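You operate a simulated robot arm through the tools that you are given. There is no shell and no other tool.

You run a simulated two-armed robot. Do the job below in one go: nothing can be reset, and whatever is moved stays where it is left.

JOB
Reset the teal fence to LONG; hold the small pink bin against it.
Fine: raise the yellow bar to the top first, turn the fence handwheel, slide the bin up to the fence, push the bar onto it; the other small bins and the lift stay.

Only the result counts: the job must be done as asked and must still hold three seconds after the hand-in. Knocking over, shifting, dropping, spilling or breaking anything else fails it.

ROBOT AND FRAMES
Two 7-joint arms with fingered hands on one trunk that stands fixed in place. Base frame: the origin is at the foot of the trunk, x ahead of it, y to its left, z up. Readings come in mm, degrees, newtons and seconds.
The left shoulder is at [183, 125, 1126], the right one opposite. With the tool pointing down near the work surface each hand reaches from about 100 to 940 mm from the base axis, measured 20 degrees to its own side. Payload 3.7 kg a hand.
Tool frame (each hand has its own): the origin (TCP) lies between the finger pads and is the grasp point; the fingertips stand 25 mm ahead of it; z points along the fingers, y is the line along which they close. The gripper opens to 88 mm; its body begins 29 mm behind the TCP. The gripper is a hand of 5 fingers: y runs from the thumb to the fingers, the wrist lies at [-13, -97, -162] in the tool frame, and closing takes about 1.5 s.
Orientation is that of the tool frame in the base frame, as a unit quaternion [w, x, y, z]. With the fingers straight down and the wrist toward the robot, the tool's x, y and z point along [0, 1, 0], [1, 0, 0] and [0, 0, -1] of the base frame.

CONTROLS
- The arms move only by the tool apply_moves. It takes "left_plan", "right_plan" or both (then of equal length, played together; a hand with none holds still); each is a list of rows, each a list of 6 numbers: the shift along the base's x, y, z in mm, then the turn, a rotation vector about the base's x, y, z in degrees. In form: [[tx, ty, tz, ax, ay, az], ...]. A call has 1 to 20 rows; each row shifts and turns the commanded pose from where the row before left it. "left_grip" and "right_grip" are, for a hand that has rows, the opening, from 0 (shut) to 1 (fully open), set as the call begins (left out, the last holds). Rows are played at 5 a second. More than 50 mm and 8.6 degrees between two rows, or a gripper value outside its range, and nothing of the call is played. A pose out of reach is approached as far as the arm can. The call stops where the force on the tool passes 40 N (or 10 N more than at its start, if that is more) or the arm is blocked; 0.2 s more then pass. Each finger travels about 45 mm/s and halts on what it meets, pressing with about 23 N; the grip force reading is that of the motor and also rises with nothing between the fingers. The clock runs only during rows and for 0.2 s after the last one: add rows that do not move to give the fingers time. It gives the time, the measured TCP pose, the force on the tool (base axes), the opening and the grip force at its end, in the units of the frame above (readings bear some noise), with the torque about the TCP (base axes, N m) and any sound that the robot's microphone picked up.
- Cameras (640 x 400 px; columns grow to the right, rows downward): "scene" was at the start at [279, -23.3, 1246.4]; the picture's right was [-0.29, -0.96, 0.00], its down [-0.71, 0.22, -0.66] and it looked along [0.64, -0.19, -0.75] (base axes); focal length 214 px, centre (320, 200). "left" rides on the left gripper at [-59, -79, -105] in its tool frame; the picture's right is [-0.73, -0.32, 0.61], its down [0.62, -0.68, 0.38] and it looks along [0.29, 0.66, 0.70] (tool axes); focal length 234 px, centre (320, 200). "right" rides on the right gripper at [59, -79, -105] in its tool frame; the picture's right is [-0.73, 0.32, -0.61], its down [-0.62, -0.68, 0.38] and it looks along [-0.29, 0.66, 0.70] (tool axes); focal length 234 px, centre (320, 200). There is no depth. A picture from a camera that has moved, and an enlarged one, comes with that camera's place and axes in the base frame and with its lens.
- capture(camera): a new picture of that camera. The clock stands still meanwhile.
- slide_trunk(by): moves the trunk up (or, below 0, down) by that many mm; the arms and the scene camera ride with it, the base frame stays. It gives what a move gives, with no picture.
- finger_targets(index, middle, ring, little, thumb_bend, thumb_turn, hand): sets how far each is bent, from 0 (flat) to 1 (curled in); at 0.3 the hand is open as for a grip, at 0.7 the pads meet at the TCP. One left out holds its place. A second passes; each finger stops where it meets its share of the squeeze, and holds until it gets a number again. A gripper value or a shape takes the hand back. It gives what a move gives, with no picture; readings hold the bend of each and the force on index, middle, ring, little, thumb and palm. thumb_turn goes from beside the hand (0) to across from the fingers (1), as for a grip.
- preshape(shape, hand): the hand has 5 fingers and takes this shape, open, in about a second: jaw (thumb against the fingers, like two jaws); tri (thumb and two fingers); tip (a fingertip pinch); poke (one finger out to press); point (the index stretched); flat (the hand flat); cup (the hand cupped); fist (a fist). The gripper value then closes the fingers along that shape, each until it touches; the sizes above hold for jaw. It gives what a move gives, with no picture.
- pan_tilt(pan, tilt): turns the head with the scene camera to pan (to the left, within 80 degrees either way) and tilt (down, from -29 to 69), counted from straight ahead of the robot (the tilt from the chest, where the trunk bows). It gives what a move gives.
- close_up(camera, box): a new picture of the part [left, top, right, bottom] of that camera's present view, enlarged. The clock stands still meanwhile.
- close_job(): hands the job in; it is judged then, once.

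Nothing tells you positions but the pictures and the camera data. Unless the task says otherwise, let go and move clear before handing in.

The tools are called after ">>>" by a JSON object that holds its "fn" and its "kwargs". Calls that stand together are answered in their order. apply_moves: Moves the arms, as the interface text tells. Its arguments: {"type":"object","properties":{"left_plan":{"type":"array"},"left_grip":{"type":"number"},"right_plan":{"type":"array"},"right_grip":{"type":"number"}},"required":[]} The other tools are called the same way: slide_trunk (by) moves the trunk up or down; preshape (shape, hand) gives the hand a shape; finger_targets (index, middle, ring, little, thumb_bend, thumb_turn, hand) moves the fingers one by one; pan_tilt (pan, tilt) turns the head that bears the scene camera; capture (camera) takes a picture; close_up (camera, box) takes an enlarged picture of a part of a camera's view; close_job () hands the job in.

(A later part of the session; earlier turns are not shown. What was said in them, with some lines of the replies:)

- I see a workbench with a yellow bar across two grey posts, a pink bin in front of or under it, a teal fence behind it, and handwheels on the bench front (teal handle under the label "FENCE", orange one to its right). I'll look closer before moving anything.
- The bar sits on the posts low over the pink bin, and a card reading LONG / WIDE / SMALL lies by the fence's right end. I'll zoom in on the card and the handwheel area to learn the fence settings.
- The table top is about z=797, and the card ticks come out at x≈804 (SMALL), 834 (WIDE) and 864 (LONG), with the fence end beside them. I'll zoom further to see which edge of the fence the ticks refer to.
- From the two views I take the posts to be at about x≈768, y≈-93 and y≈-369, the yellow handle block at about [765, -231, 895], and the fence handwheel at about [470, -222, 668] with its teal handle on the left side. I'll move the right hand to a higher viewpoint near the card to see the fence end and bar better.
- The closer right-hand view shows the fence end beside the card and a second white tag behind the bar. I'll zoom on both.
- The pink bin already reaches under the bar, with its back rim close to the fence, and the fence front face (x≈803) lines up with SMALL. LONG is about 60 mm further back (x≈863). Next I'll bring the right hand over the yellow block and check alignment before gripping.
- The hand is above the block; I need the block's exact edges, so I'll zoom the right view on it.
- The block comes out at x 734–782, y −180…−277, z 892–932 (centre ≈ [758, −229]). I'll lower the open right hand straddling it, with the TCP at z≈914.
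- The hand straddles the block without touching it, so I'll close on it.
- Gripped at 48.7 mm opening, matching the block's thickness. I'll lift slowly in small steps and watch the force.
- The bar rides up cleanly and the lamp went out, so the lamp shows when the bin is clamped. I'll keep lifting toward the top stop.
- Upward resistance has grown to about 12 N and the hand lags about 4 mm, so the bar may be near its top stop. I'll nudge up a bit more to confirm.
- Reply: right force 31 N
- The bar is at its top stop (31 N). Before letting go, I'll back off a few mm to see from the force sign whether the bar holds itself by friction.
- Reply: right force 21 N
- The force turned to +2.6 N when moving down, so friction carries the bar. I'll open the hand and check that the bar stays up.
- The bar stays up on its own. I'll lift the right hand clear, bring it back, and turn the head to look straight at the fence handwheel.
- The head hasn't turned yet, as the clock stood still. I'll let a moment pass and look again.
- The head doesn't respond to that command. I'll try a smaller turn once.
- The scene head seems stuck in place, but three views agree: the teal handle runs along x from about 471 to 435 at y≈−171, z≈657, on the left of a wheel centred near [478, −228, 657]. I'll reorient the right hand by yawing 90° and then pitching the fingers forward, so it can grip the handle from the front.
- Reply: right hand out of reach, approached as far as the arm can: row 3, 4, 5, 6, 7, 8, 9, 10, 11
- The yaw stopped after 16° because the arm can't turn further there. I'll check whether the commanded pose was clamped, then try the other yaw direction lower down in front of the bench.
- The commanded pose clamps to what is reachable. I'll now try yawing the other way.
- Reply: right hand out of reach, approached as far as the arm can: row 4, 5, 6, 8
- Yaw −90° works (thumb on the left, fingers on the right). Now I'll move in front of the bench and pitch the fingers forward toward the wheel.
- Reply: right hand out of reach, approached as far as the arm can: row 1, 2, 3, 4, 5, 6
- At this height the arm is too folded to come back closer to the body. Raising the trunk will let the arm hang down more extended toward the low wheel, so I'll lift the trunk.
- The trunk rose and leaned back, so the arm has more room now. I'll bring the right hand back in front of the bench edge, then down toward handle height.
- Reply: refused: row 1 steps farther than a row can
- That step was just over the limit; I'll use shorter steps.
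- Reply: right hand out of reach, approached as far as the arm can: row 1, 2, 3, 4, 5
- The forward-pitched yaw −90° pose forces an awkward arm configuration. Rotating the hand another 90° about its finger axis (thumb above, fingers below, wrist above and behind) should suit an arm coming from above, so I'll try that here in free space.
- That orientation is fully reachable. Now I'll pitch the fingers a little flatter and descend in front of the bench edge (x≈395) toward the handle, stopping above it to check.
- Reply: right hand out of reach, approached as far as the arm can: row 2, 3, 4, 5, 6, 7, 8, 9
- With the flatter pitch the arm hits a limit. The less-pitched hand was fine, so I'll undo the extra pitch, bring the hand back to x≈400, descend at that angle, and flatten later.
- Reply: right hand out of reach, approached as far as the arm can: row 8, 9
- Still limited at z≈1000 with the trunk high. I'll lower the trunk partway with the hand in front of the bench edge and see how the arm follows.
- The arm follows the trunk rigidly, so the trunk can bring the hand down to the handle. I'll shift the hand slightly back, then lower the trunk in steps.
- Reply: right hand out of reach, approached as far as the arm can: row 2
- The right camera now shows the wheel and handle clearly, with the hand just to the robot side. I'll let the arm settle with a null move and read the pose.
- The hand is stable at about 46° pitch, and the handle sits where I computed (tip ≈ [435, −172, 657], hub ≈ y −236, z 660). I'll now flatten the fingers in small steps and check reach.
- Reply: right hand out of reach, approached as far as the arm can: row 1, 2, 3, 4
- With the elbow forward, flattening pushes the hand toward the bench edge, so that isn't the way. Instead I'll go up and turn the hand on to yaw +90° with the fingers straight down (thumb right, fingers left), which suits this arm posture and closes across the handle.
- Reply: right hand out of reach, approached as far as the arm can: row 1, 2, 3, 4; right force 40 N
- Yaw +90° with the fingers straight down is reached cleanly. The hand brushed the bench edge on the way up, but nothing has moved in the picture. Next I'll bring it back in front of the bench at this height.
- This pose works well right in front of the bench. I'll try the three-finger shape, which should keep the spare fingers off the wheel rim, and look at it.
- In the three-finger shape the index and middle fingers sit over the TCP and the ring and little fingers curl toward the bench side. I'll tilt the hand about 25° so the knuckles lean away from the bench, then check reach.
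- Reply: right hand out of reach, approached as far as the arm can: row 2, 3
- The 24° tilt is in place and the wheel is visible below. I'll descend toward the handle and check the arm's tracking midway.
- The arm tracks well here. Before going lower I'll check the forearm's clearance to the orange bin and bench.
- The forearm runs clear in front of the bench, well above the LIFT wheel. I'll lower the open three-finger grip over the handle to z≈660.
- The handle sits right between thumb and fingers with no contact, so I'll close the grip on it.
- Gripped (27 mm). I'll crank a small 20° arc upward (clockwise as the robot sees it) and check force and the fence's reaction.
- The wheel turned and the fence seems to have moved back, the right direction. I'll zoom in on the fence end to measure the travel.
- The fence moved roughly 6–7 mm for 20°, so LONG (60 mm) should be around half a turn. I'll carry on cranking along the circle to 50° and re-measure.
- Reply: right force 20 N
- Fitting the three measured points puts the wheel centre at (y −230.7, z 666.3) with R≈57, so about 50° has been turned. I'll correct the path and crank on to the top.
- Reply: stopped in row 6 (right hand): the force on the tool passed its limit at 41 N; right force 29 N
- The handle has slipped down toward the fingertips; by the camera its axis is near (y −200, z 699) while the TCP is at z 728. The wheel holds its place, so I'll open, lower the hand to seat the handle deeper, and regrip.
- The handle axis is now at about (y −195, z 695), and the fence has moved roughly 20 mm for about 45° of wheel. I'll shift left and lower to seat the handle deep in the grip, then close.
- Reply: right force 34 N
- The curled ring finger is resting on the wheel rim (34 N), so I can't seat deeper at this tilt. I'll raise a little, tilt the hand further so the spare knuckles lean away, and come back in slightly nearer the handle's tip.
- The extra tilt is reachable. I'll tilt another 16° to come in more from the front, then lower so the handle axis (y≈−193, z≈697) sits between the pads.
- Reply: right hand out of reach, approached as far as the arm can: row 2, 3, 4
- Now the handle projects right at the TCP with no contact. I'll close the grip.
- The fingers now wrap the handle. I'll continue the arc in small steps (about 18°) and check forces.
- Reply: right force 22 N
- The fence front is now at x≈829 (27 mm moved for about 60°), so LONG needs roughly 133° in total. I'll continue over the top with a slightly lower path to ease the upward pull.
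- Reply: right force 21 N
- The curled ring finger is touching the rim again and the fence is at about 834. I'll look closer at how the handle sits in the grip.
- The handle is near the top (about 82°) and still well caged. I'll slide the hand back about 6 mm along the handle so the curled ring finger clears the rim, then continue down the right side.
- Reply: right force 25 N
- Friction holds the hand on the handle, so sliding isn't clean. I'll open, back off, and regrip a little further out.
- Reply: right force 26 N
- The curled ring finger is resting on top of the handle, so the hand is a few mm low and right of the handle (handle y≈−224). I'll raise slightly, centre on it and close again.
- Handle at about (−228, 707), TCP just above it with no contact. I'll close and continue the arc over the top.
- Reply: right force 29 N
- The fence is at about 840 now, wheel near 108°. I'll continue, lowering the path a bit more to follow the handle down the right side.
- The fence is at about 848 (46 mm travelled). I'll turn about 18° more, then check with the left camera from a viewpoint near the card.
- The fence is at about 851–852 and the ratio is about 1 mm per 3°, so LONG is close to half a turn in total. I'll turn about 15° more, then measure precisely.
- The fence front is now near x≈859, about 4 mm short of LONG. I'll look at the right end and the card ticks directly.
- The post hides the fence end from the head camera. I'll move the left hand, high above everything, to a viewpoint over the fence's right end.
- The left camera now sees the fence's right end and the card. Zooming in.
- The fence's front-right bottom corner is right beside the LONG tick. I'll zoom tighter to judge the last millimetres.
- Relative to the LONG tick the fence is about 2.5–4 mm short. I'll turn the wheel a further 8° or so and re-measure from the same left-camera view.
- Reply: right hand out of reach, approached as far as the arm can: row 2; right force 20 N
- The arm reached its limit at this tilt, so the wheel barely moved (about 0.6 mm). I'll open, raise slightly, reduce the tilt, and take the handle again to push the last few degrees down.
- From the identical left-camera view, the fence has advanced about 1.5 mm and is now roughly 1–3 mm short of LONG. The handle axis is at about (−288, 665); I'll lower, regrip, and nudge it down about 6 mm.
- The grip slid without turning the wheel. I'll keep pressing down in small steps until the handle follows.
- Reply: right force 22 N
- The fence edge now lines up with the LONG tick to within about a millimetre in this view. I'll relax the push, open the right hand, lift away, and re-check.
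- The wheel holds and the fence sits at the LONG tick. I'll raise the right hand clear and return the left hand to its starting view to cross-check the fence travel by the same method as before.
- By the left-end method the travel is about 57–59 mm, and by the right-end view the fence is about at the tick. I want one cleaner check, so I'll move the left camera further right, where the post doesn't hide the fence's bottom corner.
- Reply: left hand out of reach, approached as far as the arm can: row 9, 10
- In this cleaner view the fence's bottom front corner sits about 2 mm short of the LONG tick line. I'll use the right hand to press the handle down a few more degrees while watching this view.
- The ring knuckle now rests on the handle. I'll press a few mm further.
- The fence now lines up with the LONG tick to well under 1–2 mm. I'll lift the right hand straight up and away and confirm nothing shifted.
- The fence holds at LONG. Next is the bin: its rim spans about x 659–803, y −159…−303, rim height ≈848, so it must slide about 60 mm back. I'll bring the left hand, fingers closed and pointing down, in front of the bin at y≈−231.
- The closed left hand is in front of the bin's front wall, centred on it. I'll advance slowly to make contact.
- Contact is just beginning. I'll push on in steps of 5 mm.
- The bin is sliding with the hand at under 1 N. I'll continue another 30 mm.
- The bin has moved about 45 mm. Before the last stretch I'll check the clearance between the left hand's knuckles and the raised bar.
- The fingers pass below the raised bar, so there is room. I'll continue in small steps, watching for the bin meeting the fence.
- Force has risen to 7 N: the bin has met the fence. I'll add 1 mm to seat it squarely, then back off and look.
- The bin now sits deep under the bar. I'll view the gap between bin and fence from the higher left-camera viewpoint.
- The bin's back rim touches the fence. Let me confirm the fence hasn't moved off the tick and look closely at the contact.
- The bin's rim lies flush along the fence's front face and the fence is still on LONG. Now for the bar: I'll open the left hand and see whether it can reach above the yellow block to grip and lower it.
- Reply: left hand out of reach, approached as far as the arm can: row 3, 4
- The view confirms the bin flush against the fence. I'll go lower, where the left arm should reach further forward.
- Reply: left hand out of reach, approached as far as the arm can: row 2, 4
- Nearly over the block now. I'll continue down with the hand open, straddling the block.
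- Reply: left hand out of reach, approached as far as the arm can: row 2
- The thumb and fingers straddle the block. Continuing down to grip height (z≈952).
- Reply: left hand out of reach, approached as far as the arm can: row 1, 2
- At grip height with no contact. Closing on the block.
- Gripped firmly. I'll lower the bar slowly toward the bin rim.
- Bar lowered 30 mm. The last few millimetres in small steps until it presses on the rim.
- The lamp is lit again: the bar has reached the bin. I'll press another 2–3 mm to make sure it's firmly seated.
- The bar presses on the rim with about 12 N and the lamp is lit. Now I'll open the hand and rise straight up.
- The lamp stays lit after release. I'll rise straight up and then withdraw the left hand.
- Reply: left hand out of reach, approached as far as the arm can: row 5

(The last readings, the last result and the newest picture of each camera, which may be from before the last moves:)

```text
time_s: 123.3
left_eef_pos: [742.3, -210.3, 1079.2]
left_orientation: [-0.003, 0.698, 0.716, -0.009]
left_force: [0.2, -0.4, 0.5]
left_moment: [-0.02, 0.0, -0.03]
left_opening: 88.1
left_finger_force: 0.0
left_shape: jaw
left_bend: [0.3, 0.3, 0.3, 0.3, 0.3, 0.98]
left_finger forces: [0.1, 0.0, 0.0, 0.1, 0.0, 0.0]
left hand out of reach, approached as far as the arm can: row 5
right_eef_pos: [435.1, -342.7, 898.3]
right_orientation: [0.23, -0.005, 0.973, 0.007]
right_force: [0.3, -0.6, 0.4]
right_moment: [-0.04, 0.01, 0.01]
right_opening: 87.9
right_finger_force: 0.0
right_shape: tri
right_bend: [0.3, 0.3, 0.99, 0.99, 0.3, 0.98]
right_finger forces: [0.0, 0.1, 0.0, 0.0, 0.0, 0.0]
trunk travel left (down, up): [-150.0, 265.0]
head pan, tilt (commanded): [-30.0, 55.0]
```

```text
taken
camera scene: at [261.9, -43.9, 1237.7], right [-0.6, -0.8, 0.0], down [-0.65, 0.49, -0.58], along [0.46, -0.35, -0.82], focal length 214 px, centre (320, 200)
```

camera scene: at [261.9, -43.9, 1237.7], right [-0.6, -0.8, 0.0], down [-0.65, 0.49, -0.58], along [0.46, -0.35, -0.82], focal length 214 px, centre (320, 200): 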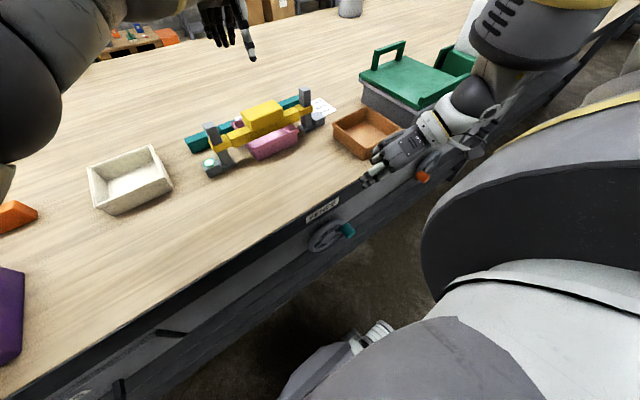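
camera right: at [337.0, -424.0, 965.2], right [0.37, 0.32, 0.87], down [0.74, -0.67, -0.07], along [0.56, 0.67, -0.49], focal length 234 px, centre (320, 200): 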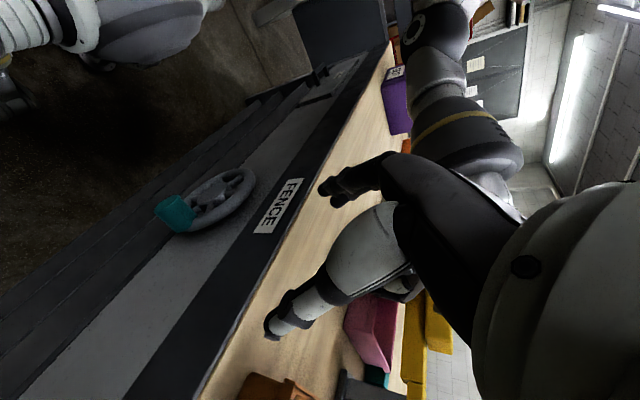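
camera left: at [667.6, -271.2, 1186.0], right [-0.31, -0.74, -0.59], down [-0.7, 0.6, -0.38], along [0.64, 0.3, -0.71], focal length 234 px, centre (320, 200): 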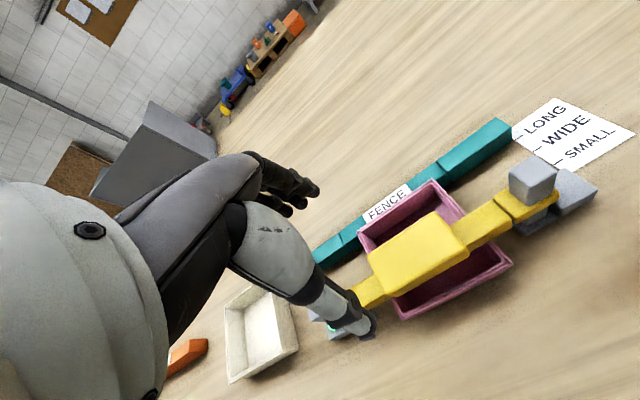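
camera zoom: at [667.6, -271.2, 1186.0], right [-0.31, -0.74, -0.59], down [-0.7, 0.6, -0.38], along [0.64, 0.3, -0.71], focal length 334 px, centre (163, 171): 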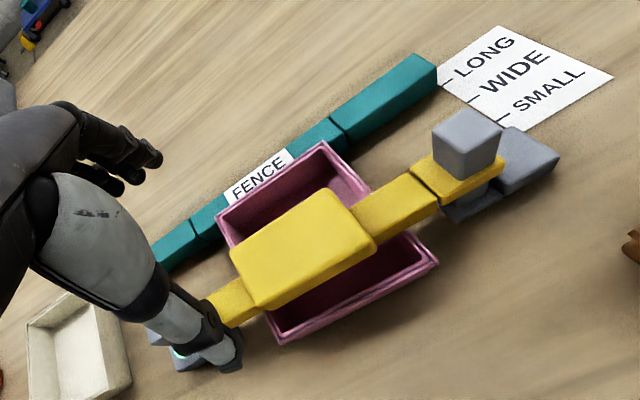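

Everything appears in place. Final close checks: fence against tick, bin against fence, the lamp, and the other bins and the LIFT wheel.

>>> {"fn": "close_up", "kwargs": {"camera": "left", "box": [350, 160, 470, 280]}}

>>> {"fn": "close_up", "kwargs": {"camera": "left", "box": [490, 105, 550, 165]}}

>>> {"fn": "close_up", "kwargs": {"camera": "scene", "box": [180, 80, 360, 190]}}

>>> {"fn": "close_up", "kwargs": {"camera": "scene", "box": [290, 130, 480, 260]}}

```text
3.33 times, centred on (410, 220) of left
camera zoom: at [667.6, -271.2, 1186.0], right [-0.31, -0.74, -0.59], down [-0.7, 0.6, -0.38], along [0.64, 0.3, -0.71], focal length 781 px, centre (20, 133)
```

zoom: 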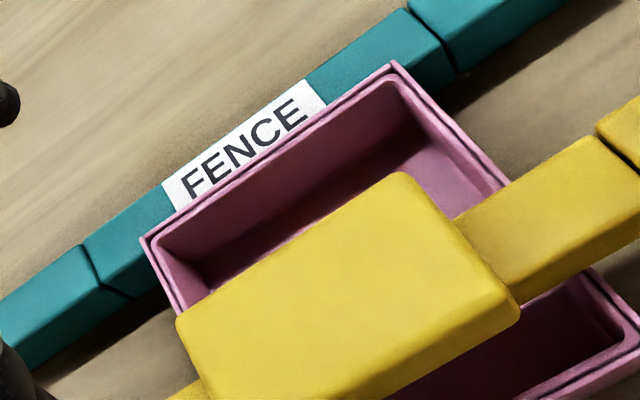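

```text
6.67 times, centred on (520, 135) of left
camera zoom: at [667.6, -271.2, 1186.0], right [-0.31, -0.74, -0.59], down [-0.7, 0.6, -0.38], along [0.64, 0.3, -0.71], focal length 1561 px, centre (-1013, 633)
```

zoom: 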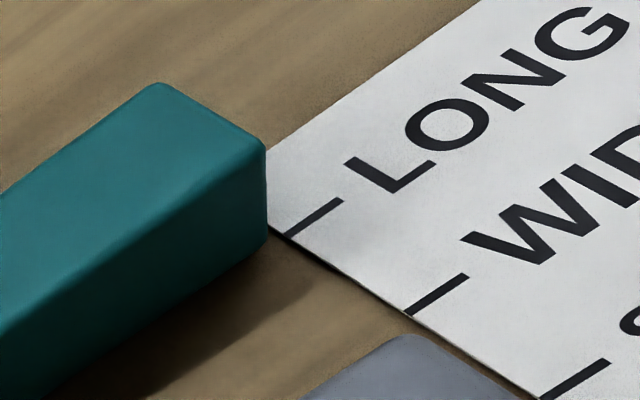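

```text
3.56 times, centred on (270, 135) of scene
camera zoom: at [261.9, -43.9, 1237.7], right [-0.6, -0.8, 0.0], down [-0.65, 0.49, -0.58], along [0.46, -0.35, -0.82], focal length 763 px, centre (498, 431)
```

zoom: 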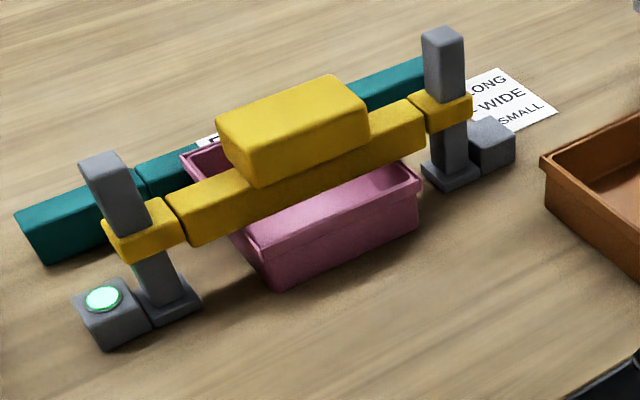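

```text
3.08 times, centred on (385, 195) of scene
camera zoom: at [261.9, -43.9, 1237.7], right [-0.6, -0.8, 0.0], down [-0.65, 0.49, -0.58], along [0.46, -0.35, -0.82], focal length 660 px, centre (120, 215)
```

zoom: 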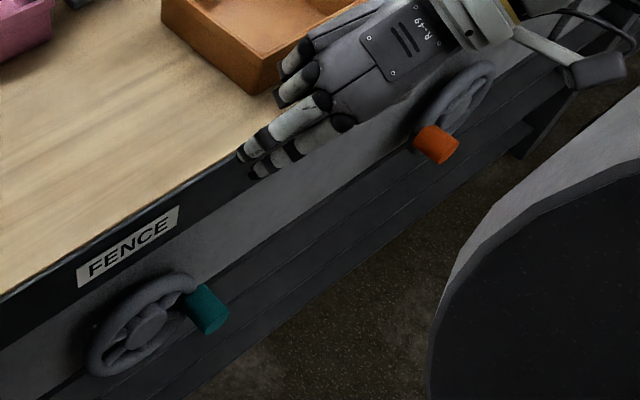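

The fence front is within about 1 mm of the LONG tick, the bin is flush against it, the bar is on its rims with the lamp lit, and the other bins and the LIFT wheel look untouched. I'll withdraw the left hand to its starting area and do a last check.

>>> {"fn": "apply_moves", "kwargs": {"left_plan": [[-27, 10, 10, 0, 0, 0], [-27, 24, 8, 0, 0, 0], [-27, 27, 8, 0, 0, 0], [-27, 27, 8, 0, 0, 0], [-27, 27, 8, 0, 0, 0], [-27, 27, 8, 0, 0, 0], [-27, 27, 8, 0, 0, 0], [-27, 27, 8, 0, 0, 0], [-27, 27, 8, 0, 0, 0], [-27, 25, 4, 0, 0, 0], [0, 0, 0, 0, 0, 0]]}}

>>> {"fn": "capture", "kwargs": {"camera": "scene"}}

>>> {"fn": "capture", "kwargs": {"camera": "left"}}

>>> {"fn": "close_up", "kwargs": {"camera": "scene", "box": [180, 80, 360, 190]}}

```text
time_s: 125.7
left_eef_pos: [477.6, 35.6, 1153.1]
left_orientation: [-0.008, 0.69, 0.724, -0.018]
left_force: [0.4, 0.5, -0.5]
left_moment: [0.0, -0.02, 0.05]
left_opening: 87.9
left_finger_force: 0.0
left_shape: jaw
left_bend: [0.3, 0.3, 0.3, 0.3, 0.3, 0.98]
left_finger forces: [0.0, 0.1, 0.1, 0.1, 0.1, 0.1]
right_eef_pos: [436.2, -343.3, 899.1]
right_orientation: [0.23, -0.006, 0.973, 0.006]
right_force: [-0.7, -0.2, 0.9]
right_moment: [-0.02, -0.03, -0.04]
right_opening: 87.8
right_finger_force: 0.1
right_shape: tri
right_bend: [0.3, 0.3, 0.99, 0.99, 0.3, 0.98]
right_finger forces: [0.0, 0.0, 0.0, 0.0, 0.0, 0.0]
trunk travel left (down, up): [-150.0, 265.0]
head pan, tilt (commanded): [-30.0, 55.0]
```

```text
taken
camera scene: at [261.0, -41.5, 1235.6], right [-0.59, -0.81, 0.0], down [-0.68, 0.49, -0.55], along [0.45, -0.32, -0.84], focal length 214 px, centre (320, 200)
```

scene: 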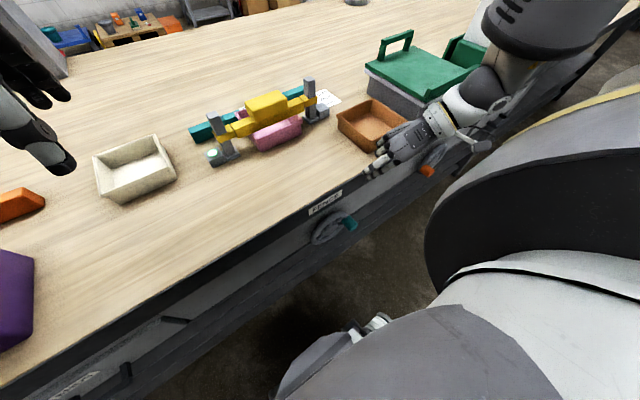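

```text
taken
camera left: at [405.8, -26.9, 1261.9], right [-0.31, -0.75, -0.59], down [-0.73, 0.58, -0.36], along [0.62, 0.31, -0.72], focal length 234 px, centre (320, 200)
```

left: 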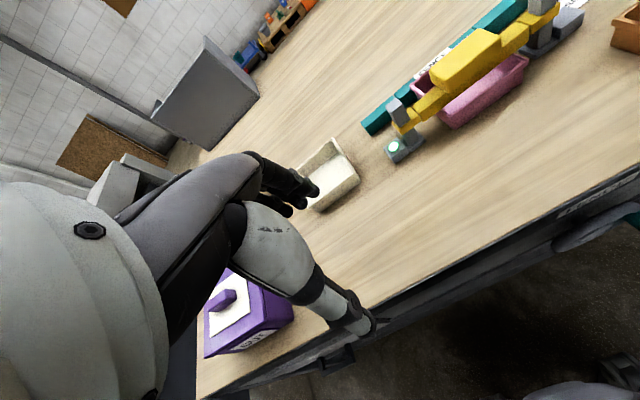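

```text
3.56 times, centred on (270, 135) of scene
camera zoom: at [261.0, -41.5, 1235.6], right [-0.59, -0.81, 0.0], down [-0.68, 0.49, -0.55], along [0.45, -0.32, -0.84], focal length 763 px, centre (498, 431)
```

zoom: 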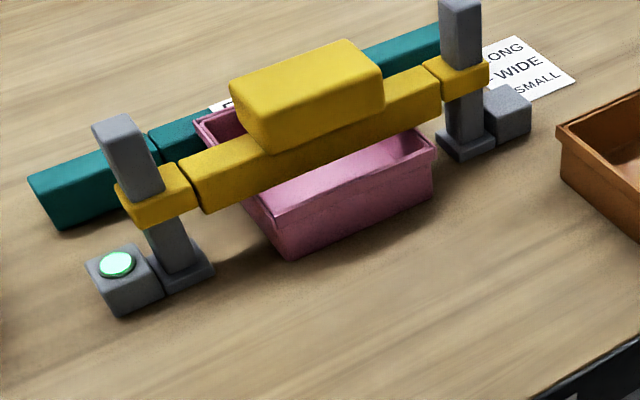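

The fence stands at LONG, the pink bin is against it with the yellow bar pressed on (lamp lit), the other bins and the lift are where they were, and both hands are clear. I'm handing in the job.

>>> {"fn": "close_job", "kwargs": {}}

```text
The job is handed in.
```

The teal fence is set to LONG, and the small pink bin is held against it under the yellow bar. I have handed the job in and have not seen its verdict.

- **Fence:** Its front face sat within about 1 mm of the LONG tick by camera. I could only measure it from pictures.
- **Bin:** It met the fence at about 9 N and its back rim lies parallel to the fence face. It slid easily, at about 1 N.
- **Bar:** It presses on the bin's rim. I pushed it on with about 12 N. The green lamp by the left post went out when I first raised the bar. It came back on once the bar was down, and it stayed lit after I let go.
- **Other items:** The white bin, the orange bin and the lift handwheel looked unmoved in the last pictures. While turning the right hand toward the handwheel, its fingers pressed the bench edge at up to about 39 N; nothing shifted.

Both hands were clear of everything at hand-in.
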